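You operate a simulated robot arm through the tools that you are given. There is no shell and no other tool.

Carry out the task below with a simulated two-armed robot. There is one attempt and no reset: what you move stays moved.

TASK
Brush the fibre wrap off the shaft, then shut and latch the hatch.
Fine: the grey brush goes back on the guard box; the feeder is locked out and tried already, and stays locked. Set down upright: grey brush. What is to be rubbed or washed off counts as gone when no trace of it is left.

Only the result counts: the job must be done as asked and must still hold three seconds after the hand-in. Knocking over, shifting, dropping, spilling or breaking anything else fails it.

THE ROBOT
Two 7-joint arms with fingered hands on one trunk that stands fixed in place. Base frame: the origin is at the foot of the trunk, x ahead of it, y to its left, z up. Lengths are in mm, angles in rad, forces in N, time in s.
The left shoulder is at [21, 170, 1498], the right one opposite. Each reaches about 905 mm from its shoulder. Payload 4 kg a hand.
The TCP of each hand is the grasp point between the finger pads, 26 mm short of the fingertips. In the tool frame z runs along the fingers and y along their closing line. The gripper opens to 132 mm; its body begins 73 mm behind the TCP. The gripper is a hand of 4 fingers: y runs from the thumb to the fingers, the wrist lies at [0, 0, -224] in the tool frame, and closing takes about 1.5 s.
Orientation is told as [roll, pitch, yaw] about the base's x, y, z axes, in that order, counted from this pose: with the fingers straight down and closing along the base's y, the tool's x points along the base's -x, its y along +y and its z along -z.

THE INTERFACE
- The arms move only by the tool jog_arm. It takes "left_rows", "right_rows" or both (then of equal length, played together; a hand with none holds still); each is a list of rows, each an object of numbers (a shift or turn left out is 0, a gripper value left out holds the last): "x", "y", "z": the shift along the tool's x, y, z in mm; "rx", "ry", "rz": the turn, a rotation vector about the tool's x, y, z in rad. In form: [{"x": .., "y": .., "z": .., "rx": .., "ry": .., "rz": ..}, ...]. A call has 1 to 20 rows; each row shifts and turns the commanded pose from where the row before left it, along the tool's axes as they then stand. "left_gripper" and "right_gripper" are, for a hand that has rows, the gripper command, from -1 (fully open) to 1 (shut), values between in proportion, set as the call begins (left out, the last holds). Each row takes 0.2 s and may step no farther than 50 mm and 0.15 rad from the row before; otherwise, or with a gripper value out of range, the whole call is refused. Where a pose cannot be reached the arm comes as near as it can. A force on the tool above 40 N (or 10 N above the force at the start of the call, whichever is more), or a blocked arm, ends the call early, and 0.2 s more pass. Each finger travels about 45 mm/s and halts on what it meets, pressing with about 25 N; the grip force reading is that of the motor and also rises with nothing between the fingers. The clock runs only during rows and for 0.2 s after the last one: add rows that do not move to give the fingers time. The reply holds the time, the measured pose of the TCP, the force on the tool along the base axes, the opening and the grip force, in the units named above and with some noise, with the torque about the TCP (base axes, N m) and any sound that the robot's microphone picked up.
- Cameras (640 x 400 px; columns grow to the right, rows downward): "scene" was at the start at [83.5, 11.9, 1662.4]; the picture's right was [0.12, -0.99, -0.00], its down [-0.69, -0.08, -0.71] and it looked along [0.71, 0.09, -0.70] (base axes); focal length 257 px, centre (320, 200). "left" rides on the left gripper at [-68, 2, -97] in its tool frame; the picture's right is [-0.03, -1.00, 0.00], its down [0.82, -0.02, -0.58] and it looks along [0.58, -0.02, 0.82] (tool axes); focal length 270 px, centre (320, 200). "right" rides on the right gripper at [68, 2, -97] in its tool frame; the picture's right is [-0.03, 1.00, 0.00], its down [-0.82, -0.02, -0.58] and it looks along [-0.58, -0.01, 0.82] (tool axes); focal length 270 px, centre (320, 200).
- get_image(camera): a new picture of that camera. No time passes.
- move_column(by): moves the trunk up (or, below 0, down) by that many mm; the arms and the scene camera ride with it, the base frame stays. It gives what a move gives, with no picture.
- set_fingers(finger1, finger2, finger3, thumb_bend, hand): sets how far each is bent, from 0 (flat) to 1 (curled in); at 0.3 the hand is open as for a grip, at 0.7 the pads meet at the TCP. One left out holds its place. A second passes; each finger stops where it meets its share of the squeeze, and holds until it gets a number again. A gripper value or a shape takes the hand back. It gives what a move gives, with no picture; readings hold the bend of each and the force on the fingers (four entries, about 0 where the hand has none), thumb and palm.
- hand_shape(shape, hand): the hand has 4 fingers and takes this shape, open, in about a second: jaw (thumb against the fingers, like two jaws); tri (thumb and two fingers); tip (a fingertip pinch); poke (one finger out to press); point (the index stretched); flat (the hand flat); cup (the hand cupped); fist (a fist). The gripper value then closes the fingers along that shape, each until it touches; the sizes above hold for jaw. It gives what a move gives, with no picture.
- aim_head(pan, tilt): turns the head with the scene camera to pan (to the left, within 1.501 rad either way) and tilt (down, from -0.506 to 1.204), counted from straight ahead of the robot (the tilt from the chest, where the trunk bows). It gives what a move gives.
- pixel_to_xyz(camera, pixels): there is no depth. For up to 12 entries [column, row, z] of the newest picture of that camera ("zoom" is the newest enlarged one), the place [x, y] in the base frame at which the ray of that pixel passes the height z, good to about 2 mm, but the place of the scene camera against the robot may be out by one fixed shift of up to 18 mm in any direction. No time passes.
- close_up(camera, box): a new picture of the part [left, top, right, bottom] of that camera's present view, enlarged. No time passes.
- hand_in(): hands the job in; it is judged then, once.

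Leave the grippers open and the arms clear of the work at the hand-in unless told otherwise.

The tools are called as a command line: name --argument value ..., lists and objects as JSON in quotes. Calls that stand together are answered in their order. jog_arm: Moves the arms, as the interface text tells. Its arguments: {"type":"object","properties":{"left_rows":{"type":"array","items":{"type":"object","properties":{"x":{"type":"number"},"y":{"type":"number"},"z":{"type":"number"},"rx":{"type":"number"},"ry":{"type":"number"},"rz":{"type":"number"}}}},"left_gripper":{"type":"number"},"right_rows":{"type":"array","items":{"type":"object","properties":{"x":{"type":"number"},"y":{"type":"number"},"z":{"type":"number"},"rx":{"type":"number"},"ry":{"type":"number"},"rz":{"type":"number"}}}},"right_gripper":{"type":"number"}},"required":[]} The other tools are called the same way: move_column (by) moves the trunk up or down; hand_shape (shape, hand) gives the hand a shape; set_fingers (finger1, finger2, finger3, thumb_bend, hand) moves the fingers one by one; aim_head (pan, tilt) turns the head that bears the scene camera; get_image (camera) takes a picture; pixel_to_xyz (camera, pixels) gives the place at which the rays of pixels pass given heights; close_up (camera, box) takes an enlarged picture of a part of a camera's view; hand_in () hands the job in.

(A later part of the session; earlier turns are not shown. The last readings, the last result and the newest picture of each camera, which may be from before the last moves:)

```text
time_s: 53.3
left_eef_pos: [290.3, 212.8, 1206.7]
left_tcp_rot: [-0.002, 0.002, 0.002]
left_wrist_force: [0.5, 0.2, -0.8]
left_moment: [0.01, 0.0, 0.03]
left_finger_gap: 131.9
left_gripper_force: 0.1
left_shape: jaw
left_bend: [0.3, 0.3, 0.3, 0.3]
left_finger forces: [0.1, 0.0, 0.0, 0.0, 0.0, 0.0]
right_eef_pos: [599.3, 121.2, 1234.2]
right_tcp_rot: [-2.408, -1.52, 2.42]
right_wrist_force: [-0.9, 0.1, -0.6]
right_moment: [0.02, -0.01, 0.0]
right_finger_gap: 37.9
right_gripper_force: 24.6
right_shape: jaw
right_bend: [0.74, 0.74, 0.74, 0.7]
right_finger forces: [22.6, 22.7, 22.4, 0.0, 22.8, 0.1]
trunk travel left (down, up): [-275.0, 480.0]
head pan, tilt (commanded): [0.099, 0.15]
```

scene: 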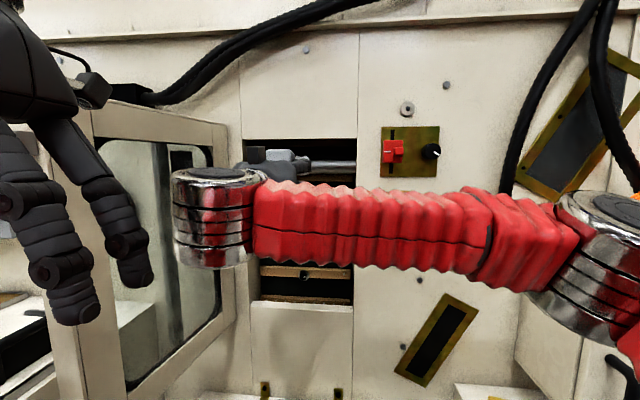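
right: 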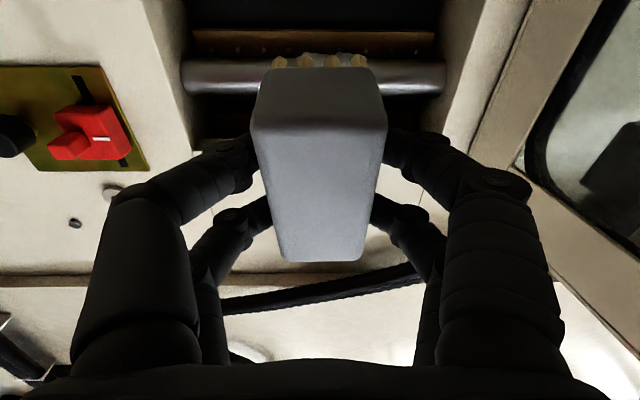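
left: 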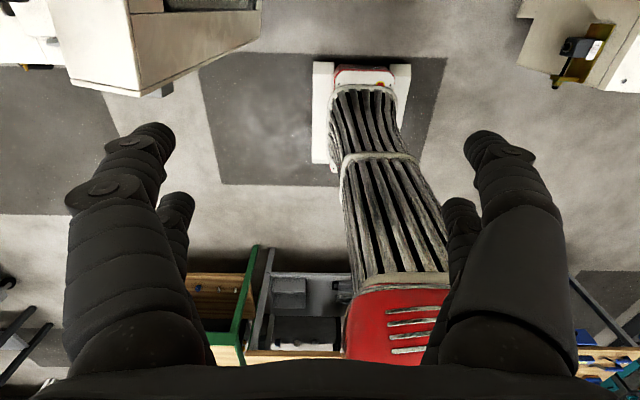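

I look at the brush and the wrap closely from both cameras.

close_up --camera "scene" --box '[230, 130, 374, 220]'

close_up --camera "right" --box '[160, 20, 480, 220]'

```text
4.44 times, centred on (302, 175) of scene
```

zoom: 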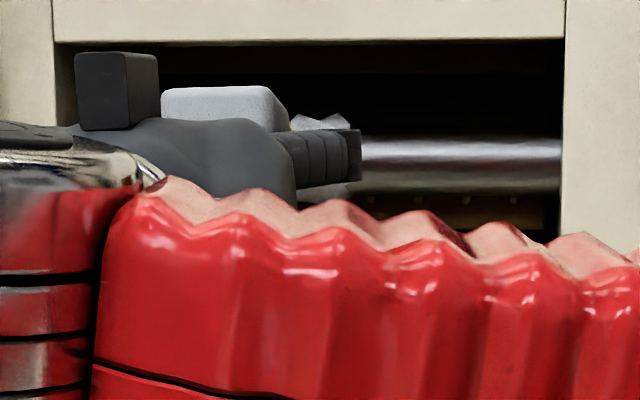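

```text
2.00 times, centred on (320, 120) of right
```

zoom: 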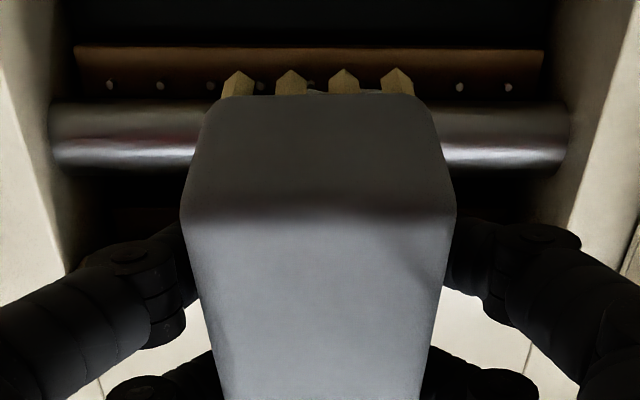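

Axis of the shaft is about (803, y, 1252). I bring the brush to about (720,122,1250), still ~10 mm short of the wrap, then I'll feel for contact.

jog_arm --right_rows '[{"x": -3.8, "z": 40.5}, {"x": -3.8, "z": 40.5}, {"x": -3.8, "z": 40.5}, {}]'

get_image --camera "right"

close_up --camera "scene" --box '[230, 130, 374, 220]'

```text
time_s: 54.3
left_eef_pos: [291.2, 211.9, 1207.4]
left_tcp_rot: [-0.001, -0.001, 0.002]
left_wrist_force: [-0.4, -0.6, 0.3]
left_moment: [0.0, -0.05, 0.0]
left_finger_gap: 131.8
left_gripper_force: 0.0
left_shape: jaw
left_bend: [0.3, 0.3, 0.3, 0.3]
left_finger forces: [0.1, 0.0, 0.0, 0.1, 0.0, 0.0]
right_eef_pos: [720.1, 124.0, 1250.4]
right_tcp_rot: [-2.411, -1.517, 2.426]
right_wrist_force: [-0.4, 0.0, -1.6]
right_moment: [0.01, 0.01, 0.05]
right_finger_gap: 37.9
right_gripper_force: 24.9
right_shape: jaw
right_bend: [0.74, 0.74, 0.74, 0.7]
right_finger forces: [22.6, 22.7, 22.5, 0.0, 22.8, 0.1]
trunk travel left (down, up): [-275.0, 480.0]
head pan, tilt (commanded): [0.099, 0.15]
```

```text
taken
```

right: 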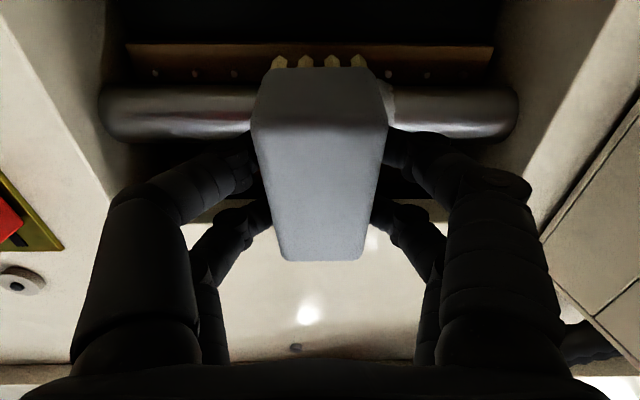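

```text
4.44 times, centred on (302, 175) of scene
```

zoom: 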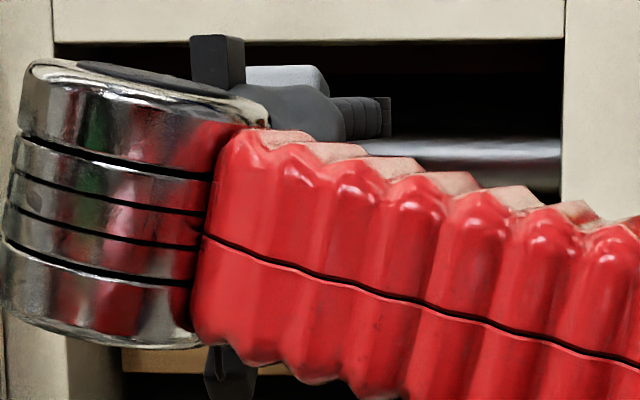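

The right view shows the wrap's left edge at (390,100), just beyond the brush. I advance towards the wrap in small steps and watch the force.

jog_arm --right_rows '[{"z": 4}, {"z": 4}, {}]'

jog_arm --right_rows '[{"z": 2}, {"z": 2}, {}]'

jog_arm --right_rows '[{"z": 2}, {}]'

```text
time_s: 55.1
left_eef_pos: [291.8, 213.8, 1207.7]
left_tcp_rot: [-0.004, 0.0, 0.003]
left_wrist_force: [0.3, 0.3, -0.5]
left_moment: [0.01, 0.01, -0.01]
left_finger_gap: 131.7
left_gripper_force: 0.1
left_shape: jaw
left_bend: [0.3, 0.3, 0.3, 0.3]
left_finger forces: [0.1, 0.0, 0.0, 0.0, 0.1, 0.0]
right_eef_pos: [727.5, 124.1, 1250.4]
right_tcp_rot: [-2.406, -1.518, 2.418]
right_wrist_force: [-1.1, -0.5, -1.2]
right_moment: [-0.04, 0.08, 0.02]
right_finger_gap: 38.0
right_gripper_force: 25.3
right_shape: jaw
right_bend: [0.74, 0.74, 0.74, 0.7]
right_finger forces: [22.6, 22.7, 22.6, 0.1, 22.8, 0.0]
trunk travel left (down, up): [-275.0, 480.0]
head pan, tilt (commanded): [0.099, 0.15]
```

```text
time_s: 55.9
left_eef_pos: [291.5, 214.0, 1206.8]
left_tcp_rot: [0.0, 0.002, 0.001]
left_wrist_force: [-0.1, 0.0, 0.9]
left_moment: [0.01, 0.02, -0.03]
left_finger_gap: 131.9
left_gripper_force: 0.1
left_shape: jaw
left_bend: [0.3, 0.3, 0.3, 0.3]
left_finger forces: [0.0, 0.1, 0.0, 0.0, 0.0, 0.1]
right_eef_pos: [731.2, 124.6, 1251.9]
right_tcp_rot: [-2.407, -1.521, 2.423]
right_wrist_force: [0.0, -0.4, -1.2]
right_moment: [0.01, 0.0, 0.0]
right_finger_gap: 37.9
right_gripper_force: 25.2
right_shape: jaw
right_bend: [0.74, 0.74, 0.74, 0.7]
right_finger forces: [22.5, 22.7, 22.5, 0.0, 22.8, 0.1]
trunk travel left (down, up): [-275.0, 480.0]
head pan, tilt (commanded): [0.099, 0.15]
```

```text
time_s: 56.5
left_eef_pos: [291.4, 213.9, 1207.6]
left_tcp_rot: [-0.003, 0.003, 0.004]
left_wrist_force: [0.5, 0.3, -0.1]
left_moment: [0.0, -0.01, 0.0]
left_finger_gap: 131.7
left_gripper_force: 0.0
left_shape: jaw
left_bend: [0.3, 0.3, 0.3, 0.3]
left_finger forces: [0.0, 0.1, 0.0, 0.0, 0.0, 0.0]
right_eef_pos: [733.3, 123.6, 1251.3]
right_tcp_rot: [-2.403, -1.519, 2.421]
right_wrist_force: [-0.5, -0.1, -1.5]
right_moment: [0.04, 0.05, 0.03]
right_finger_gap: 37.9
right_gripper_force: 25.1
right_shape: jaw
right_bend: [0.74, 0.74, 0.74, 0.7]
right_finger forces: [22.7, 22.7, 22.5, 0.1, 22.8, 0.0]
trunk travel left (down, up): [-275.0, 480.0]
head pan, tilt (commanded): [0.099, 0.15]
```

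No contact yet (x-force ≈ 0). I go on in small steps.

jog_arm --right_rows '[{"z": 2}, {"z": 1.5}, {}]'

jog_arm --right_rows '[{"z": 1.5}, {"z": 1.5}, {}]'

jog_arm --right_rows '[{"z": 1.5}, {"z": 1.5}, {}]'

```text
time_s: 57.3
left_eef_pos: [290.8, 214.7, 1206.8]
left_tcp_rot: [-0.002, 0.002, 0.002]
left_wrist_force: [-0.6, 0.0, 0.5]
left_moment: [0.01, 0.0, 0.0]
left_finger_gap: 131.9
left_gripper_force: 0.1
left_shape: jaw
left_bend: [0.3, 0.3, 0.3, 0.3]
left_finger forces: [0.1, 0.0, 0.0, 0.0, 0.0, 0.1]
right_eef_pos: [736.3, 124.0, 1250.8]
right_tcp_rot: [-2.402, -1.519, 2.419]
right_wrist_force: [-0.2, 0.5, -1.5]
right_moment: [-0.01, 0.03, 0.02]
right_finger_gap: 37.9
right_gripper_force: 25.2
right_shape: jaw
right_bend: [0.74, 0.74, 0.74, 0.7]
right_finger forces: [22.5, 22.8, 22.6, 0.1, 22.9, 0.1]
trunk travel left (down, up): [-275.0, 480.0]
head pan, tilt (commanded): [0.099, 0.15]
```

```text
time_s: 58.1
left_eef_pos: [290.5, 213.1, 1206.8]
left_tcp_rot: [-0.001, 0.002, 0.001]
left_wrist_force: [-0.5, 0.5, 0.1]
left_moment: [-0.06, -0.01, 0.0]
left_finger_gap: 132.0
left_gripper_force: 0.1
left_shape: jaw
left_bend: [0.3, 0.3, 0.3, 0.3]
left_finger forces: [0.0, 0.0, 0.1, 0.0, 0.0, 0.1]
right_eef_pos: [740.3, 124.8, 1253.0]
right_tcp_rot: [-2.406, -1.518, 2.422]
right_wrist_force: [0.6, 0.1, -1.4]
right_moment: [0.0, -0.01, -0.01]
right_finger_gap: 37.8
right_gripper_force: 25.1
right_shape: jaw
right_bend: [0.74, 0.74, 0.74, 0.7]
right_finger forces: [22.6, 22.7, 22.5, 0.1, 22.8, 0.1]
trunk travel left (down, up): [-275.0, 480.0]
head pan, tilt (commanded): [0.099, 0.15]
```

```text
time_s: 58.9
left_eef_pos: [291.6, 214.1, 1206.4]
left_tcp_rot: [-0.003, 0.002, 0.002]
left_wrist_force: [0.3, -0.2, -0.6]
left_moment: [0.03, -0.01, 0.02]
left_finger_gap: 131.9
left_gripper_force: 0.2
left_shape: jaw
left_bend: [0.3, 0.3, 0.3, 0.3]
left_finger forces: [0.0, 0.0, 0.0, 0.0, 0.1, 0.1]
right_eef_pos: [742.5, 125.6, 1253.0]
right_tcp_rot: [-2.407, -1.52, 2.422]
right_wrist_force: [0.6, 0.2, -1.5]
right_moment: [-0.03, 0.04, 0.01]
right_finger_gap: 37.8
right_gripper_force: 24.9
right_shape: jaw
right_bend: [0.74, 0.74, 0.74, 0.7]
right_finger forces: [22.5, 22.7, 22.5, 0.1, 22.7, 0.0]
trunk travel left (down, up): [-275.0, 480.0]
head pan, tilt (commanded): [0.099, 0.15]
```

Still free at x=742.5. I take a look before going on.

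close_up --camera "right" --box '[80, 20, 560, 220]'

close_up --camera "scene" --box '[240, 135, 360, 210]'

```text
1.33 times, centred on (320, 120) of right
```

zoom: 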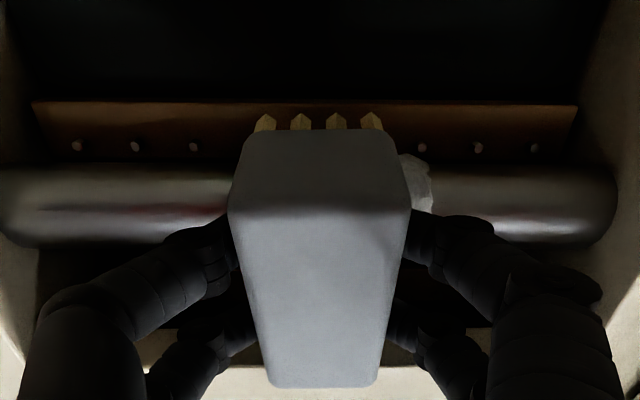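

```text
5.33 times, centred on (300, 172) of scene
```

zoom: 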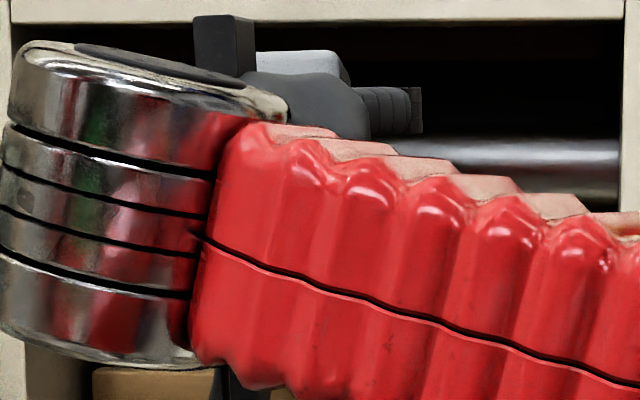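

The bristles still look short of the shaft. I keep advancing in small steps.

jog_arm --right_rows '[{"z": 1.5}, {"z": 1.5}, {}]'

jog_arm --right_rows '[{"z": 1.5}, {"z": 1.5}, {}]'

jog_arm --right_rows '[{"z": 1.5}, {"z": 1.5}, {}]'

```text
time_s: 59.7
left_eef_pos: [291.0, 213.4, 1206.0]
left_tcp_rot: [-0.002, 0.002, 0.001]
left_wrist_force: [0.7, 0.3, 0.1]
left_moment: [0.02, 0.0, -0.01]
left_finger_gap: 132.1
left_gripper_force: 0.1
left_shape: jaw
left_bend: [0.3, 0.3, 0.3, 0.3]
left_finger forces: [0.0, 0.0, 0.0, 0.1, 0.0, 0.0]
right_eef_pos: [745.7, 124.4, 1253.0]
right_tcp_rot: [-2.405, -1.519, 2.42]
right_wrist_force: [-0.2, 0.2, -1.4]
right_moment: [0.0, 0.03, -0.01]
right_finger_gap: 37.8
right_gripper_force: 25.0
right_shape: jaw
right_bend: [0.74, 0.74, 0.74, 0.7]
right_finger forces: [22.6, 22.8, 22.5, 0.0, 22.8, 0.0]
trunk travel left (down, up): [-275.0, 480.0]
head pan, tilt (commanded): [0.099, 0.15]
```

```text
time_s: 60.5
left_eef_pos: [290.6, 214.1, 1208.2]
left_tcp_rot: [-0.002, 0.0, 0.002]
left_wrist_force: [-1.1, 1.2, 0.2]
left_moment: [0.01, -0.02, 0.02]
left_finger_gap: 131.9
left_gripper_force: 0.1
left_shape: jaw
left_bend: [0.3, 0.3, 0.3, 0.3]
left_finger forces: [0.0, 0.0, 0.0, 0.0, 0.0, 0.0]
right_eef_pos: [747.6, 125.5, 1252.3]
right_tcp_rot: [-2.413, -1.518, 2.429]
right_wrist_force: [-6.3, -0.5, -3.0]
right_moment: [0.11, 0.02, -0.16]
right_finger_gap: 38.2
right_gripper_force: 25.3
right_shape: jaw
right_bend: [0.74, 0.74, 0.74, 0.7]
right_finger forces: [23.3, 23.2, 23.8, 0.0, 23.5, 0.0]
trunk travel left (down, up): [-275.0, 480.0]
head pan, tilt (commanded): [0.099, 0.15]
```

```text
time_s: 61.3
left_eef_pos: [289.3, 213.0, 1208.0]
left_tcp_rot: [0.0, -0.003, 0.002]
left_wrist_force: [0.3, 0.1, -0.4]
left_moment: [-0.02, -0.01, 0.04]
left_finger_gap: 131.7
left_gripper_force: 0.1
left_shape: jaw
left_bend: [0.3, 0.3, 0.3, 0.3]
left_finger forces: [0.0, 0.0, 0.1, 0.0, 0.1, 0.0]
right_eef_pos: [749.2, 126.0, 1253.4]
right_tcp_rot: [-2.421, -1.518, 2.438]
right_wrist_force: [-19.0, -3.0, -10.2]
right_moment: [0.11, 0.16, -0.26]
right_finger_gap: 38.2
right_gripper_force: 24.8
right_shape: jaw
right_bend: [0.74, 0.74, 0.74, 0.7]
right_finger forces: [24.2, 24.4, 26.2, 0.0, 25.9, 0.0]
trunk travel left (down, up): [-275.0, 480.0]
head pan, tilt (commanded): [0.099, 0.15]
```

Contact: 19 N against the shaft at x≈749. I ease back 1.5 mm to about 8 N and rub along the shaft, first towards +y and back.

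jog_arm --right_rows '[{"z": -1.5}, {"y": 8}, {"y": 8}, {"y": 8}, {"y": 8}, {"y": 8}, {"y": -8}, {"y": -8}, {"y": -8}, {"y": -8}, {"y": -8}, {"y": -8}, {"y": 6}]'

close_up --camera "right" --box '[80, 20, 560, 220]'

```text
time_s: 64.1
left_eef_pos: [289.7, 212.7, 1207.3]
left_tcp_rot: [-0.002, 0.0, 0.003]
left_wrist_force: [-1.0, -0.8, -0.5]
left_moment: [-0.01, 0.02, 0.0]
left_finger_gap: 131.6
left_gripper_force: 0.0
left_shape: jaw
left_bend: [0.3, 0.3, 0.3, 0.3]
left_finger forces: [0.0, 0.0, 0.0, 0.0, 0.0, 0.0]
right_eef_pos: [748.2, 121.7, 1254.5]
right_tcp_rot: [-2.443, -1.519, 2.454]
right_wrist_force: [-12.5, -3.3, -1.4]
right_moment: [0.06, -0.15, -0.17]
right_finger_gap: 39.0
right_gripper_force: 24.6
right_shape: jaw
right_bend: [0.74, 0.74, 0.74, 0.7]
right_finger forces: [24.3, 24.9, 26.4, 0.0, 26.1, 0.1]
trunk travel left (down, up): [-275.0, 480.0]
head pan, tilt (commanded): [0.099, 0.15]
```

```text
1.33 times, centred on (320, 120) of right
```

zoom: 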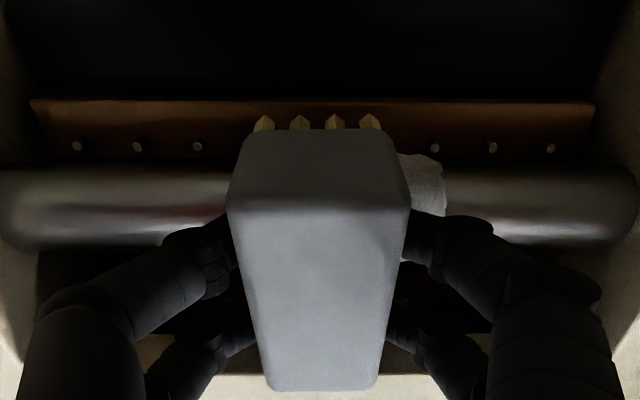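

The wrap is still visible to the right of the brush at (425,180 in the zoom). I check the shaft height again with the scene camera from this level view.

close_up --camera "scene" --box '[230, 120, 374, 210]'

pixel_to_xyz --camera "zoom" --pixels '[[500, 180, 1240], [500, 180, 1250], [500, 205, 1240], [500, 205, 1250], [500, 235, 1230], [500, 235, 1240], [500, 82, 1290], [500, 82, 1300]]'

```text
4.44 times, centred on (302, 165) of scene
```

zoom: 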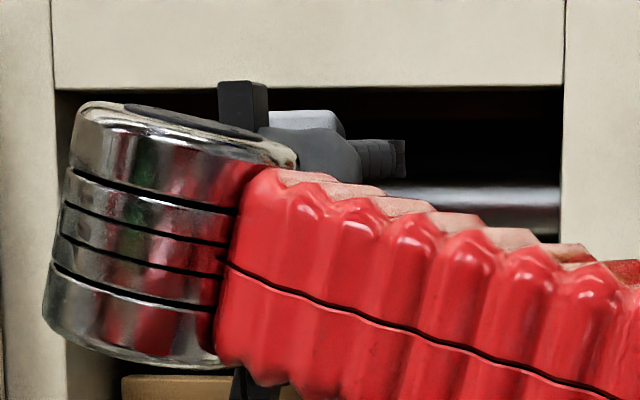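

```text
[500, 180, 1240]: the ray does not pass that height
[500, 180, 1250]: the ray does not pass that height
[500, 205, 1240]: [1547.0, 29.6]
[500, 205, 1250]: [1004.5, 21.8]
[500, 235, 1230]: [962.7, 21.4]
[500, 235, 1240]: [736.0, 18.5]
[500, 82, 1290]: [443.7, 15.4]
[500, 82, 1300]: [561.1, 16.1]
```

Shaft spans z≈1237–1268 by this camera (centre ≈1252). I now rub with small vertical strokes too, watching force and moment.

jog_arm --right_rows '[{"x": -4}, {"x": -4}, {}]'

jog_arm --right_rows '[{"x": 4}, {"x": 4}, {"x": 4}, {"x": 4}, {}]'

```text
time_s: 64.9
left_eef_pos: [291.1, 213.3, 1207.8]
left_tcp_rot: [-0.002, 0.0, 0.003]
left_wrist_force: [-0.2, -0.2, 0.4]
left_moment: [0.02, 0.04, 0.03]
left_finger_gap: 132.1
left_gripper_force: 0.1
left_shape: jaw
left_bend: [0.3, 0.3, 0.3, 0.3]
left_finger forces: [0.1, 0.1, 0.0, 0.0, 0.0, 0.1]
right_eef_pos: [748.8, 123.7, 1259.6]
right_tcp_rot: [-2.416, -1.519, 2.43]
right_wrist_force: [-3.5, -0.2, -2.5]
right_moment: [0.05, 0.08, -0.09]
right_finger_gap: 39.0
right_gripper_force: 24.5
right_shape: jaw
right_bend: [0.74, 0.74, 0.74, 0.7]
right_finger forces: [25.1, 25.3, 25.5, 0.0, 25.4, 0.0]
trunk travel left (down, up): [-275.0, 480.0]
head pan, tilt (commanded): [0.099, 0.15]
```

```text
time_s: 66.1
left_eef_pos: [289.0, 213.1, 1208.0]
left_tcp_rot: [-0.002, -0.001, 0.003]
left_wrist_force: [-0.3, -0.6, 0.4]
left_moment: [-0.01, -0.02, 0.05]
left_finger_gap: 132.0
left_gripper_force: 0.0
left_shape: jaw
left_bend: [0.3, 0.3, 0.3, 0.3]
left_finger forces: [0.0, 0.0, 0.1, 0.0, 0.0, 0.0]
right_eef_pos: [747.1, 122.4, 1245.7]
right_tcp_rot: [-2.445, -1.517, 2.462]
right_wrist_force: [-6.3, 0.7, 4.8]
right_moment: [-0.12, -0.46, -0.09]
right_finger_gap: 38.9
right_gripper_force: 24.8
right_shape: jaw
right_bend: [0.74, 0.74, 0.74, 0.7]
right_finger forces: [24.1, 26.7, 25.3, 0.0, 25.1, 0.0]
trunk travel left (down, up): [-275.0, 480.0]
head pan, tilt (commanded): [0.099, 0.15]
```

The readings show light contact with the upper front of the wrap. I now scrub in a zigzag: up 16 mm, down 16 mm, step 12 mm along the shaft, over the whole wrap.

jog_arm --right_rows '[{"z": 1}, {"x": -8}, {"x": -8}, {"x": 8}, {"x": 8}, {"y": 12}, {"x": -8}, {"x": -8}, {"x": 8}, {"x": 8}, {"y": 12}, {"x": -8}, {"x": -8}, {"x": 8}, {"x": 8}, {"y": 12}, {"x": -8}, {"x": -8}, {"x": 8}, {"x": 8}]'

close_up --camera "right" --box '[80, 20, 560, 220]'

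```text
time_s: 70.3
left_eef_pos: [288.9, 213.9, 1208.1]
left_tcp_rot: [-0.002, 0.0, 0.001]
left_wrist_force: [0.6, -0.5, 0.0]
left_moment: [0.0, 0.02, 0.02]
left_finger_gap: 131.9
left_gripper_force: 0.0
left_shape: jaw
left_bend: [0.3, 0.3, 0.3, 0.3]
left_finger forces: [0.1, 0.0, 0.0, 0.0, 0.1, 0.0]
right_eef_pos: [748.8, 159.8, 1245.4]
right_tcp_rot: [-2.448, -1.517, 2.464]
right_wrist_force: [-5.8, 1.3, 3.5]
right_moment: [-0.11, -0.33, -0.12]
right_finger_gap: 39.3
right_gripper_force: 24.5
right_shape: jaw
right_bend: [0.74, 0.74, 0.74, 0.7]
right_finger forces: [24.1, 25.9, 24.2, 0.1, 25.6, 0.0]
trunk travel left (down, up): [-275.0, 480.0]
head pan, tilt (commanded): [0.099, 0.15]
```

```text
1.33 times, centred on (320, 120) of right
```

zoom: 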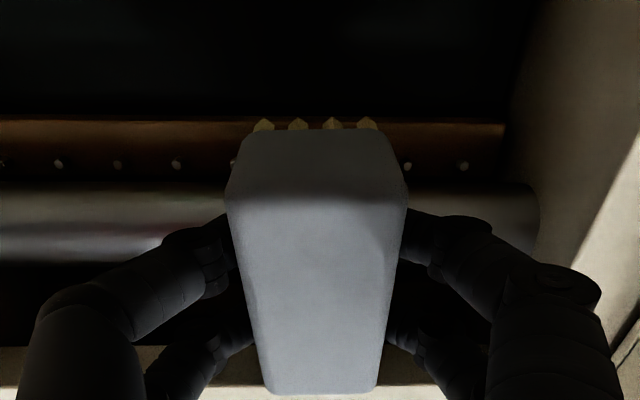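

Left of the brush the shaft (y≈100–140) now looks bare. I scrub a few more times around y=160–172, then go back.

jog_arm --right_rows '[{"y": 8}, {"x": -8}, {"x": -8}, {"x": 8}, {"x": 8}, {"y": -14}, {"x": -8}, {"x": -8}, {"x": 8}, {"x": 8}, {"y": -14}, {"x": -8}, {"x": -8}, {"x": 8}, {"x": 8}, {"y": -16}, {"x": -8}, {"x": -8}, {"x": 8}, {"x": 8}]'

close_up --camera "right" --box '[80, 20, 560, 220]'

```text
time_s: 74.5
left_eef_pos: [289.0, 213.2, 1207.3]
left_tcp_rot: [-0.002, -0.001, 0.001]
left_wrist_force: [-0.6, -0.4, 0.6]
left_moment: [-0.02, 0.03, -0.01]
left_finger_gap: 132.0
left_gripper_force: 0.0
left_shape: jaw
left_bend: [0.3, 0.3, 0.3, 0.3]
left_finger forces: [0.0, 0.0, 0.0, 0.0, 0.1, 0.0]
right_eef_pos: [749.7, 122.7, 1246.3]
right_tcp_rot: [-2.446, -1.515, 2.461]
right_wrist_force: [-7.4, 0.0, 1.5]
right_moment: [0.0, -0.34, -0.05]
right_finger_gap: 39.0
right_gripper_force: 25.3
right_shape: jaw
right_bend: [0.74, 0.74, 0.74, 0.7]
right_finger forces: [24.7, 25.6, 25.8, 0.1, 24.8, 0.1]
trunk travel left (down, up): [-275.0, 480.0]
head pan, tilt (commanded): [0.099, 0.15]
```

```text
1.33 times, centred on (320, 120) of right
```

zoom: 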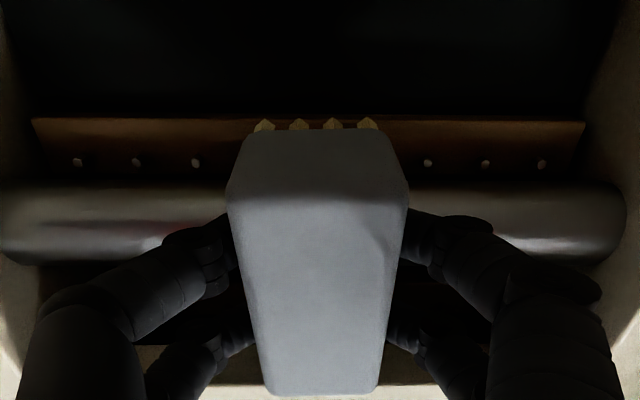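

The bit of wrap right of the brush has gone too. I pull back 120 mm and lower the hand 130 mm to inspect the shaft.

jog_arm --right_rows '[{"z": -40}, {"z": -40}, {"z": -40}, {"x": 44}, {"x": 44}, {"x": 44}, {}]'

get_image --camera "scene"

get_image --camera "right"

```text
time_s: 76.1
left_eef_pos: [291.4, 212.8, 1207.0]
left_tcp_rot: [-0.001, 0.001, 0.002]
left_wrist_force: [-0.3, 0.0, 0.0]
left_moment: [-0.01, -0.04, 0.0]
left_finger_gap: 132.0
left_gripper_force: 0.1
left_shape: jaw
left_bend: [0.3, 0.3, 0.3, 0.3]
left_finger forces: [0.0, 0.0, 0.0, 0.0, 0.0, 0.1]
right_eef_pos: [638.2, 112.7, 1182.4]
right_tcp_rot: [-1.666, -1.515, 1.684]
right_wrist_force: [1.0, 0.6, -1.7]
right_moment: [0.03, 0.0, 0.02]
right_finger_gap: 39.0
right_gripper_force: 25.2
right_shape: jaw
right_bend: [0.74, 0.74, 0.74, 0.7]
right_finger forces: [24.8, 24.7, 24.7, 0.0, 24.8, 0.0]
right hand out of reach, approached as far as the arm can: row 4, 5, 6
trunk travel left (down, up): [-275.0, 480.0]
head pan, tilt (commanded): [0.099, 0.15]
```

```text
taken
```

scene: 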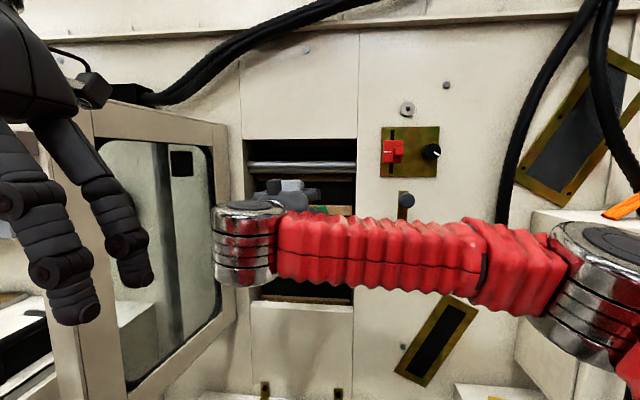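

```text
taken
```

right: 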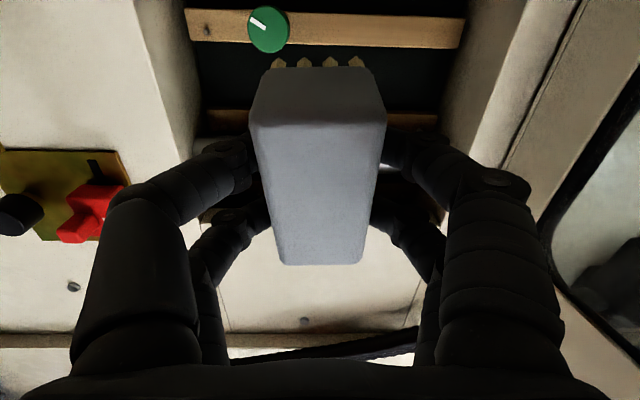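

close_up --camera "scene" --box '[235, 130, 363, 210]'

```text
5.00 times, centred on (299, 170) of scene
```

zoom: 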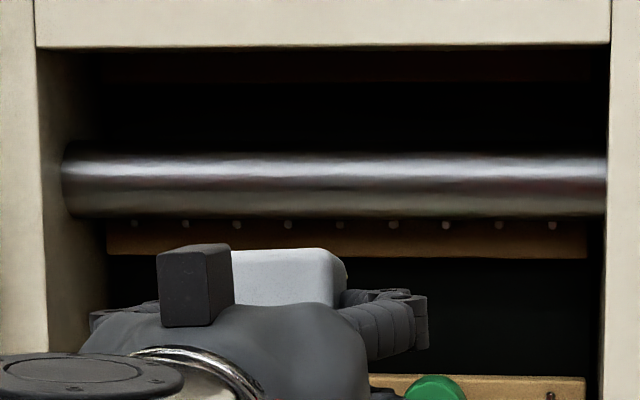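

From here the shaft is bare metal along its whole length. Before judging it from above as well, I draw back 60 mm and turn the hand down again (pitch back towards −0.25).

jog_arm --right_rows '[{"z": -30}, {"z": -30}, {"ry": 0.132}, {"ry": 0.132}, {"ry": 0.132}, {"ry": 0.132}, {"ry": 0.132}, {"ry": 0.132}, {"ry": 0.132}, {"ry": 0.132}, {"ry": 0.132}, {"ry": 0.132}, {}]'

get_image --camera "scene"

```text
time_s: 79.1
left_eef_pos: [290.9, 211.8, 1207.7]
left_tcp_rot: [-0.002, 0.002, 0.001]
left_wrist_force: [0.5, -0.3, 0.3]
left_moment: [0.03, 0.0, 0.01]
left_finger_gap: 131.8
left_gripper_force: 0.0
left_shape: jaw
left_bend: [0.3, 0.3, 0.3, 0.3]
left_finger forces: [0.0, 0.0, 0.0, 0.0, 0.0, 0.0]
right_eef_pos: [604.3, 57.7, 1210.2]
right_tcp_rot: [0.013, -0.281, -0.068]
right_wrist_force: [0.8, -0.8, -1.2]
right_moment: [0.05, -0.03, 0.0]
right_finger_gap: 39.2
right_gripper_force: 25.3
right_shape: jaw
right_bend: [0.74, 0.74, 0.74, 0.7]
right_finger forces: [24.6, 24.4, 24.5, 0.1, 24.5, 0.0]
right hand out of reach, approached as far as the arm can: row 1, 2
trunk travel left (down, up): [-275.0, 480.0]
head pan, tilt (commanded): [0.099, 0.15]
stopped in row 13 (right hand): the arm was blocked; the commanded pose is now the measured one
```

```text
taken
```

scene: 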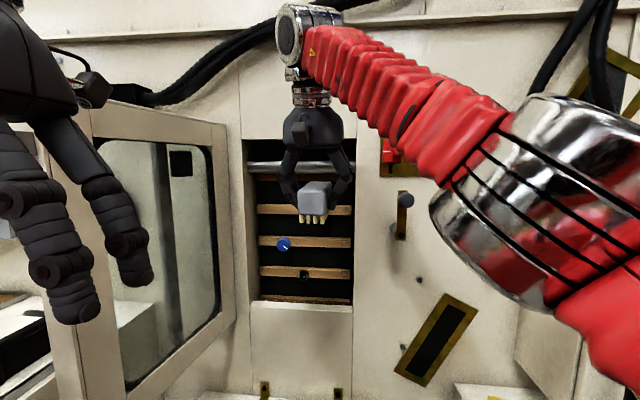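

The arm met a joint limit at the end ("blocked", no force), the hand is now safely pointing down at (604,58,1210) with the brush upright. I draw it back and down, then raise the trunk to see the shaft from above.

jog_arm --right_rows '[{"x": 35.8, "z": 15.7}, {"x": 35.8, "z": 15.7}, {"x": 35.8, "z": 15.7}, {"x": 35.8, "z": 15.7}, {}]'

move_column --by 200

aim_head --pan 0.1 --tilt 0.35

get_image --camera "scene"

```text
time_s: 80.3
left_eef_pos: [292.1, 213.8, 1206.2]
left_tcp_rot: [-0.001, 0.004, 0.002]
left_wrist_force: [-0.1, -0.3, 0.4]
left_moment: [-0.04, 0.04, 0.0]
left_finger_gap: 131.6
left_gripper_force: 0.0
left_shape: jaw
left_bend: [0.3, 0.3, 0.3, 0.3]
left_finger forces: [0.0, 0.1, 0.1, 0.0, 0.0, 0.0]
right_eef_pos: [483.8, 70.8, 1106.9]
right_tcp_rot: [0.008, -0.277, -0.062]
right_wrist_force: [0.5, 0.0, -1.3]
right_moment: [-0.02, 0.05, 0.02]
right_finger_gap: 38.7
right_gripper_force: 24.4
right_shape: jaw
right_bend: [0.74, 0.74, 0.74, 0.7]
right_finger forces: [23.4, 23.2, 23.4, 0.0, 23.3, 0.0]
trunk travel left (down, up): [-275.0, 480.0]
head pan, tilt (commanded): [0.099, 0.15]
```

```text
time_s: 82.5
left_eef_pos: [290.5, 214.1, 1407.9]
left_tcp_rot: [-0.002, 0.001, 0.0]
left_wrist_force: [0.0, -0.1, -0.4]
left_moment: [-0.01, -0.01, 0.02]
left_finger_gap: 131.9
left_gripper_force: 0.0
left_shape: jaw
left_bend: [0.3, 0.3, 0.3, 0.3]
left_finger forces: [0.1, 0.0, 0.0, 0.1, 0.0, 0.1]
right_eef_pos: [482.6, 71.5, 1309.7]
right_tcp_rot: [0.006, -0.28, -0.059]
right_wrist_force: [0.5, 1.0, -1.4]
right_moment: [0.02, -0.01, -0.01]
right_finger_gap: 38.9
right_gripper_force: 24.9
right_shape: jaw
right_bend: [0.74, 0.74, 0.74, 0.7]
right_finger forces: [23.4, 23.2, 23.4, 0.1, 23.2, 0.0]
trunk travel left (down, up): [-475.0, 280.0]
head pan, tilt (commanded): [0.099, 0.15]
```

```text
time_s: 83.2
left_eef_pos: [290.6, 214.0, 1407.8]
left_tcp_rot: [-0.003, 0.0, 0.002]
left_wrist_force: [-0.6, -0.2, 0.4]
left_moment: [0.02, -0.01, 0.01]
left_finger_gap: 131.9
left_gripper_force: 0.1
left_shape: jaw
left_bend: [0.3, 0.3, 0.3, 0.3]
left_finger forces: [0.0, 0.0, 0.0, 0.0, 0.1, 0.1]
right_eef_pos: [481.1, 72.0, 1310.9]
right_tcp_rot: [0.009, -0.282, -0.061]
right_wrist_force: [-0.4, -0.9, -1.8]
right_moment: [0.01, 0.0, -0.01]
right_finger_gap: 38.9
right_gripper_force: 25.0
right_shape: jaw
right_bend: [0.74, 0.74, 0.74, 0.7]
right_finger forces: [23.4, 23.2, 23.5, 0.1, 23.2, 0.1]
trunk travel left (down, up): [-475.0, 280.0]
head pan, tilt (commanded): [0.099, 0.351]
```

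```text
taken
```

scene: 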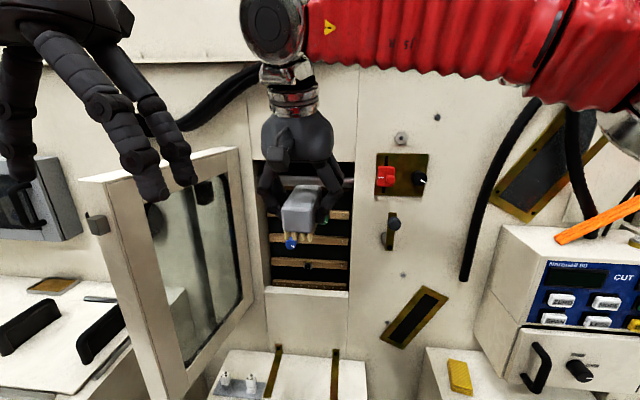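

The hand hides the shaft at (305,190). I lower it by 180 mm to see.

jog_arm --right_rows '[{"x": 12.5, "z": 43}, {"x": 12.5, "z": 43}, {"x": 12.5, "z": 43}, {"x": 12.5, "z": 43}, {}]'

get_image --camera "scene"

close_up --camera "scene" --box '[245, 150, 373, 230]'

```text
time_s: 84.4
left_eef_pos: [290.8, 212.6, 1408.3]
left_tcp_rot: [-0.002, -0.001, 0.002]
left_wrist_force: [0.1, -1.4, 0.0]
left_moment: [0.02, 0.0, -0.01]
left_finger_gap: 132.1
left_gripper_force: 0.0
left_shape: jaw
left_bend: [0.3, 0.3, 0.3, 0.3]
left_finger forces: [0.1, 0.0, 0.0, 0.0, 0.0, 0.0]
right_eef_pos: [479.9, 71.3, 1130.7]
right_tcp_rot: [0.008, -0.282, -0.061]
right_wrist_force: [-1.3, 0.0, -2.0]
right_moment: [-0.01, 0.02, -0.02]
right_finger_gap: 38.4
right_gripper_force: 24.6
right_shape: jaw
right_bend: [0.74, 0.74, 0.74, 0.7]
right_finger forces: [22.9, 23.1, 23.2, 0.0, 22.9, 0.0]
trunk travel left (down, up): [-475.0, 280.0]
head pan, tilt (commanded): [0.099, 0.351]
```

```text
taken
```

scene: 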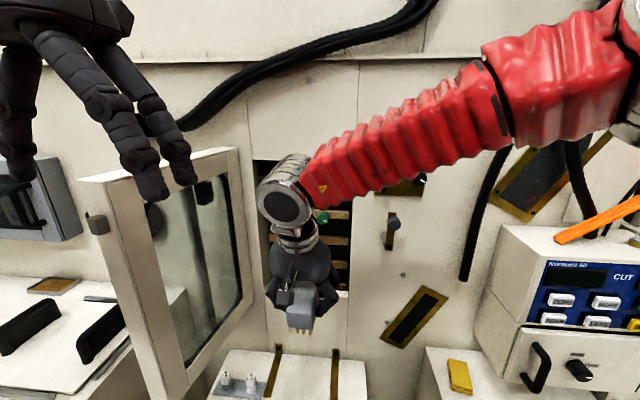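

```text
5.00 times, centred on (309, 190) of scene
```

zoom: 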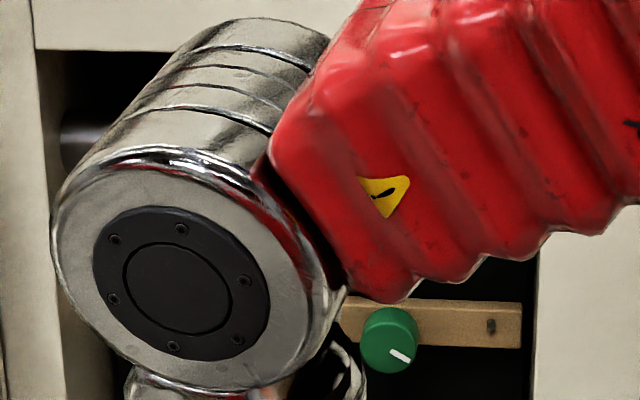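

The wrist still hides it; I move the hand down another 90 mm and to the right by 130 mm.

jog_arm --right_rows '[{"x": 8, "y": -43, "z": 20}, {"x": 8, "y": -43, "z": 20}, {"x": 8, "y": -43, "z": 24}, {"x": 7, "z": 24}, {}]'

get_image --camera "scene"

close_up --camera "scene" --box '[245, 150, 373, 230]'

```text
time_s: 85.6
left_eef_pos: [289.9, 213.0, 1407.9]
left_tcp_rot: [-0.001, -0.002, 0.002]
left_wrist_force: [-0.4, -0.3, 0.0]
left_moment: [0.04, -0.04, -0.05]
left_finger_gap: 132.0
left_gripper_force: 0.0
left_shape: jaw
left_bend: [0.3, 0.3, 0.3, 0.3]
left_finger forces: [0.0, 0.1, 0.1, 0.0, 0.1, 0.1]
right_eef_pos: [470.2, -55.3, 1039.1]
right_tcp_rot: [0.008, -0.277, -0.056]
right_wrist_force: [0.0, 0.3, -1.9]
right_moment: [-0.02, -0.03, -0.01]
right_finger_gap: 38.6
right_gripper_force: 25.8
right_shape: jaw
right_bend: [0.74, 0.74, 0.74, 0.7]
right_finger forces: [22.9, 23.2, 23.2, 0.1, 23.0, 0.0]
right hand out of reach, approached as far as the arm can: row 4
trunk travel left (down, up): [-475.0, 280.0]
head pan, tilt (commanded): [0.099, 0.351]
```

```text
taken
```

scene: 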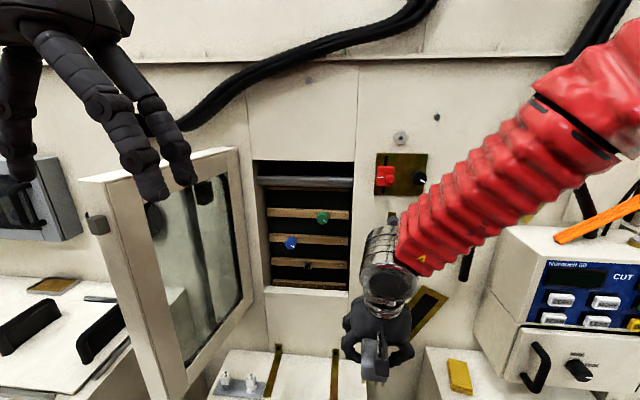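

```text
5.00 times, centred on (309, 190) of scene
```

zoom: 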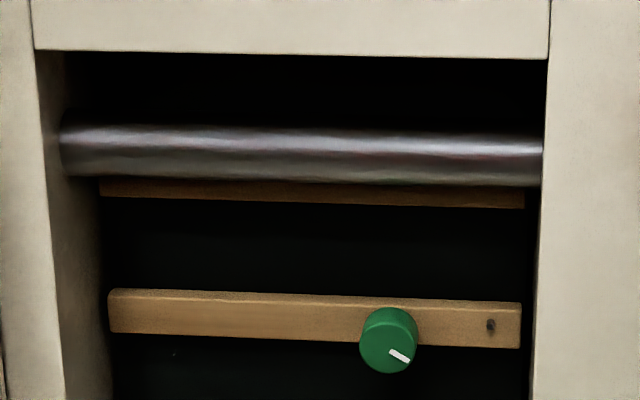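

The shaft is clean from above as well, so the wrap is gone. Next the brush goes back: I raise the hand slightly off its limit, lower the trunk by 230 mm, and look.

jog_arm --right_rows '[{"x": -6, "y": 20, "z": -21}, {"y": 20}, {}]'

move_column --by -230

aim_head --pan 0.1 --tilt 0.6

get_image --camera "scene"

```text
time_s: 86.4
left_eef_pos: [289.7, 213.9, 1407.5]
left_tcp_rot: [-0.003, -0.001, 0.002]
left_wrist_force: [0.2, -0.4, 0.2]
left_moment: [0.01, -0.03, 0.01]
left_finger_gap: 131.7
left_gripper_force: 0.1
left_shape: jaw
left_bend: [0.3, 0.3, 0.3, 0.3]
left_finger forces: [0.1, 0.0, 0.1, 0.0, 0.1, 0.1]
right_eef_pos: [472.2, -15.4, 1061.3]
right_tcp_rot: [0.008, -0.284, -0.059]
right_wrist_force: [-0.1, -0.7, -1.4]
right_moment: [0.01, 0.01, 0.0]
right_finger_gap: 38.7
right_gripper_force: 25.2
right_shape: jaw
right_bend: [0.74, 0.74, 0.74, 0.7]
right_finger forces: [23.0, 23.2, 23.2, 0.1, 23.1, 0.0]
trunk travel left (down, up): [-475.0, 280.0]
head pan, tilt (commanded): [0.099, 0.351]
```

```text
time_s: 88.8
left_eef_pos: [290.0, 214.9, 1178.4]
left_tcp_rot: [-0.003, 0.0, 0.002]
left_wrist_force: [0.4, 0.0, -0.1]
left_moment: [-0.03, -0.01, 0.01]
left_finger_gap: 131.8
left_gripper_force: 0.0
left_shape: jaw
left_bend: [0.3, 0.3, 0.3, 0.3]
left_finger forces: [0.0, 0.0, 0.0, 0.0, 0.0, 0.0]
right_eef_pos: [472.1, -14.8, 831.8]
right_tcp_rot: [0.01, -0.281, -0.059]
right_wrist_force: [-0.6, -0.3, -2.3]
right_moment: [0.03, 0.02, 0.01]
right_finger_gap: 38.8
right_gripper_force: 24.9
right_shape: jaw
right_bend: [0.74, 0.74, 0.74, 0.7]
right_finger forces: [23.0, 23.2, 23.2, 0.1, 22.9, 0.0]
trunk travel left (down, up): [-245.0, 510.0]
head pan, tilt (commanded): [0.099, 0.351]
```

```text
time_s: 89.6
left_eef_pos: [290.1, 213.3, 1178.5]
left_tcp_rot: [-0.002, 0.0, 0.003]
left_wrist_force: [-0.1, 0.8, -0.3]
left_moment: [0.01, -0.01, -0.02]
left_finger_gap: 132.0
left_gripper_force: 0.0
left_shape: jaw
left_bend: [0.3, 0.3, 0.3, 0.3]
left_finger forces: [0.0, 0.1, 0.1, 0.1, 0.1, 0.1]
right_eef_pos: [472.9, -13.6, 831.1]
right_tcp_rot: [0.009, -0.28, -0.06]
right_wrist_force: [-0.4, -0.4, -0.7]
right_moment: [-0.01, 0.01, 0.02]
right_finger_gap: 38.4
right_gripper_force: 25.5
right_shape: jaw
right_bend: [0.74, 0.74, 0.74, 0.7]
right_finger forces: [23.0, 23.2, 23.2, 0.0, 23.0, 0.0]
trunk travel left (down, up): [-245.0, 510.0]
head pan, tilt (commanded): [0.099, 0.6]
```

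```text
taken
```

scene: 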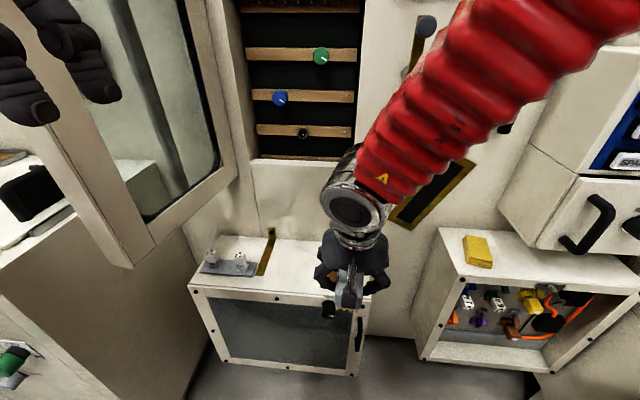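

I square the hand up (pitch −0.25, yaw 0) and carry the brush over the guard box to about (643,108,720).

jog_arm --right_rows '[{"rx": -0.0166, "ry": 0.031, "rz": -0.0577}, {}, {"x": -22.9, "y": 20.3, "z": 24.9}, {"x": -22.9, "y": 20.3, "z": 24.9}, {"x": -22.9, "y": 20.3, "z": 24.9}, {"x": -22.9, "y": 20.3, "z": 24.9}, {"x": -22.9, "y": 20.3, "z": 24.9}, {"x": -22.9, "y": 20.3, "z": 24.9}, {}]'

close_up --camera "scene" --box '[180, 190, 372, 310]'

get_image --camera "right"

```text
time_s: 91.6
left_eef_pos: [291.2, 213.8, 1178.8]
left_tcp_rot: [-0.001, 0.001, 0.001]
left_wrist_force: [-0.1, 0.1, 0.0]
left_moment: [0.0, 0.0, 0.01]
left_finger_gap: 131.9
left_gripper_force: 0.0
left_shape: jaw
left_bend: [0.3, 0.3, 0.3, 0.3]
left_finger forces: [0.1, 0.0, 0.1, 0.0, 0.0, 0.1]
right_eef_pos: [648.3, 101.5, 723.1]
right_tcp_rot: [0.015, -0.251, -0.017]
right_wrist_force: [-0.4, 0.2, -1.4]
right_moment: [0.0, 0.03, 0.01]
right_finger_gap: 38.7
right_gripper_force: 24.9
right_shape: jaw
right_bend: [0.74, 0.74, 0.74, 0.7]
right_finger forces: [22.9, 23.1, 23.1, 0.0, 22.8, 0.0]
trunk travel left (down, up): [-245.0, 510.0]
head pan, tilt (commanded): [0.099, 0.6]
```

```text
3.33 times, centred on (276, 250) of scene
```

zoom: 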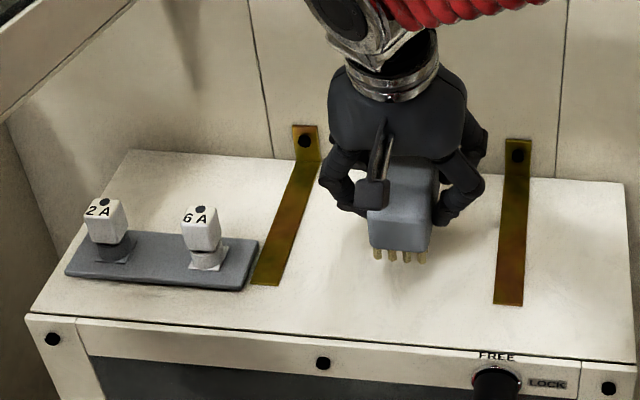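

```text
taken
```

right: 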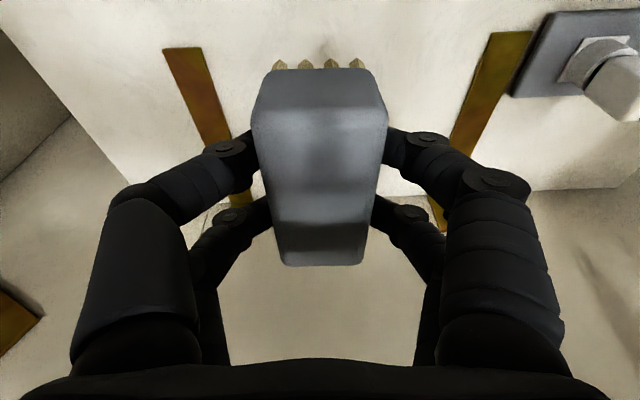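

Lower to just above the box top (TCP z≈671), shifting 3 mm back and 6 mm left to be mid-way between the straps.

jog_arm --right_rows '[{"x": 5.5, "y": 3, "z": 16.5}, {"x": 5.5, "y": 3, "z": 17}, {"x": 4.8, "z": 16.5}, {}]'

jog_arm --right_rows '[{"x": 0.3, "z": 1.2}, {"x": 0.3, "z": 1.2}, {}]'

```text
time_s: 92.6
left_eef_pos: [291.9, 212.4, 1177.5]
left_tcp_rot: [-0.003, -0.001, 0.002]
left_wrist_force: [-0.4, 0.1, 0.0]
left_moment: [-0.01, 0.01, -0.02]
left_finger_gap: 132.1
left_gripper_force: 0.0
left_shape: jaw
left_bend: [0.3, 0.3, 0.3, 0.3]
left_finger forces: [0.0, 0.0, 0.1, 0.0, 0.0, 0.0]
right_eef_pos: [642.0, 108.9, 668.6]
right_tcp_rot: [0.007, -0.25, -0.009]
right_wrist_force: [0.2, 0.2, 0.3]
right_moment: [-0.02, 0.04, -0.01]
right_finger_gap: 38.5
right_gripper_force: 25.2
right_shape: jaw
right_bend: [0.74, 0.74, 0.74, 0.7]
right_finger forces: [23.0, 23.2, 23.1, 0.1, 23.0, 0.0]
trunk travel left (down, up): [-245.0, 510.0]
head pan, tilt (commanded): [0.099, 0.6]
```

```text
time_s: 93.4
left_eef_pos: [290.3, 213.7, 1178.8]
left_tcp_rot: [-0.002, 0.001, 0.002]
left_wrist_force: [-0.1, -0.3, 0.6]
left_moment: [0.02, 0.01, 0.01]
left_finger_gap: 132.0
left_gripper_force: 0.0
left_shape: jaw
left_bend: [0.3, 0.3, 0.3, 0.3]
left_finger forces: [0.0, 0.1, 0.1, 0.1, 0.0, 0.0]
right_eef_pos: [641.6, 112.2, 667.2]
right_tcp_rot: [0.01, -0.253, -0.003]
right_wrist_force: [4.2, -4.9, 4.9]
right_moment: [-0.19, 0.1, 0.12]
right_finger_gap: 38.4
right_gripper_force: 25.1
right_shape: jaw
right_bend: [0.74, 0.74, 0.74, 0.7]
right_finger forces: [22.6, 23.0, 23.4, 0.0, 26.2, 0.1]
trunk travel left (down, up): [-245.0, 510.0]
head pan, tilt (commanded): [0.099, 0.6]
```

The brush touches down (≈5 N). I open the fingers just to about 82 mm so they stay clear of the straps.

jog_arm --right_rows '[{}, {}, {}, {}, {}, {}]' --right_gripper -0.25

close_up --camera "scene" --box '[180, 190, 372, 310]'

get_image --camera "right"

```text
time_s: 94.8
left_eef_pos: [292.0, 213.6, 1178.2]
left_tcp_rot: [-0.002, 0.002, 0.002]
left_wrist_force: [-0.5, -0.2, 0.4]
left_moment: [-0.01, -0.02, 0.03]
left_finger_gap: 131.6
left_gripper_force: 0.1
left_shape: jaw
left_bend: [0.3, 0.3, 0.3, 0.3]
left_finger forces: [0.1, 0.1, 0.0, 0.0, 0.1, 0.0]
right_eef_pos: [640.4, 112.1, 666.8]
right_tcp_rot: [0.01, -0.25, -0.003]
right_wrist_force: [0.9, -0.3, 0.2]
right_moment: [0.02, 0.01, -0.02]
right_finger_gap: 82.2
right_gripper_force: 0.1
right_shape: jaw
right_bend: [0.71, 0.71, 0.71, 0.71]
right_finger forces: [0.0, 0.0, 0.0, 0.0, 0.0, 0.1]
trunk travel left (down, up): [-245.0, 510.0]
head pan, tilt (commanded): [0.099, 0.6]
```

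```text
3.33 times, centred on (276, 250) of scene
```

zoom: 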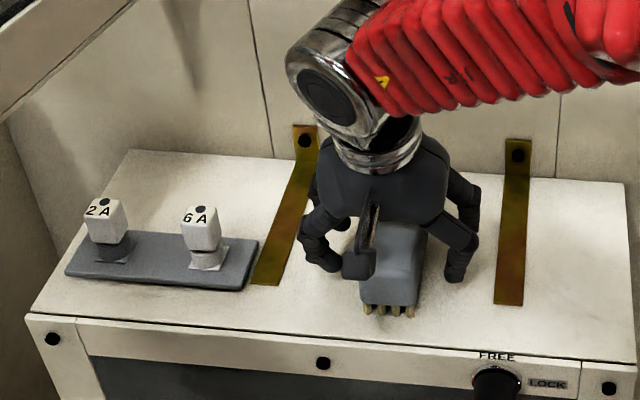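

```text
taken
```

right: 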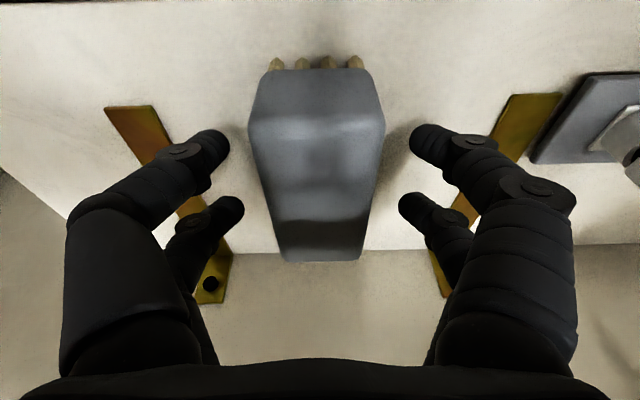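

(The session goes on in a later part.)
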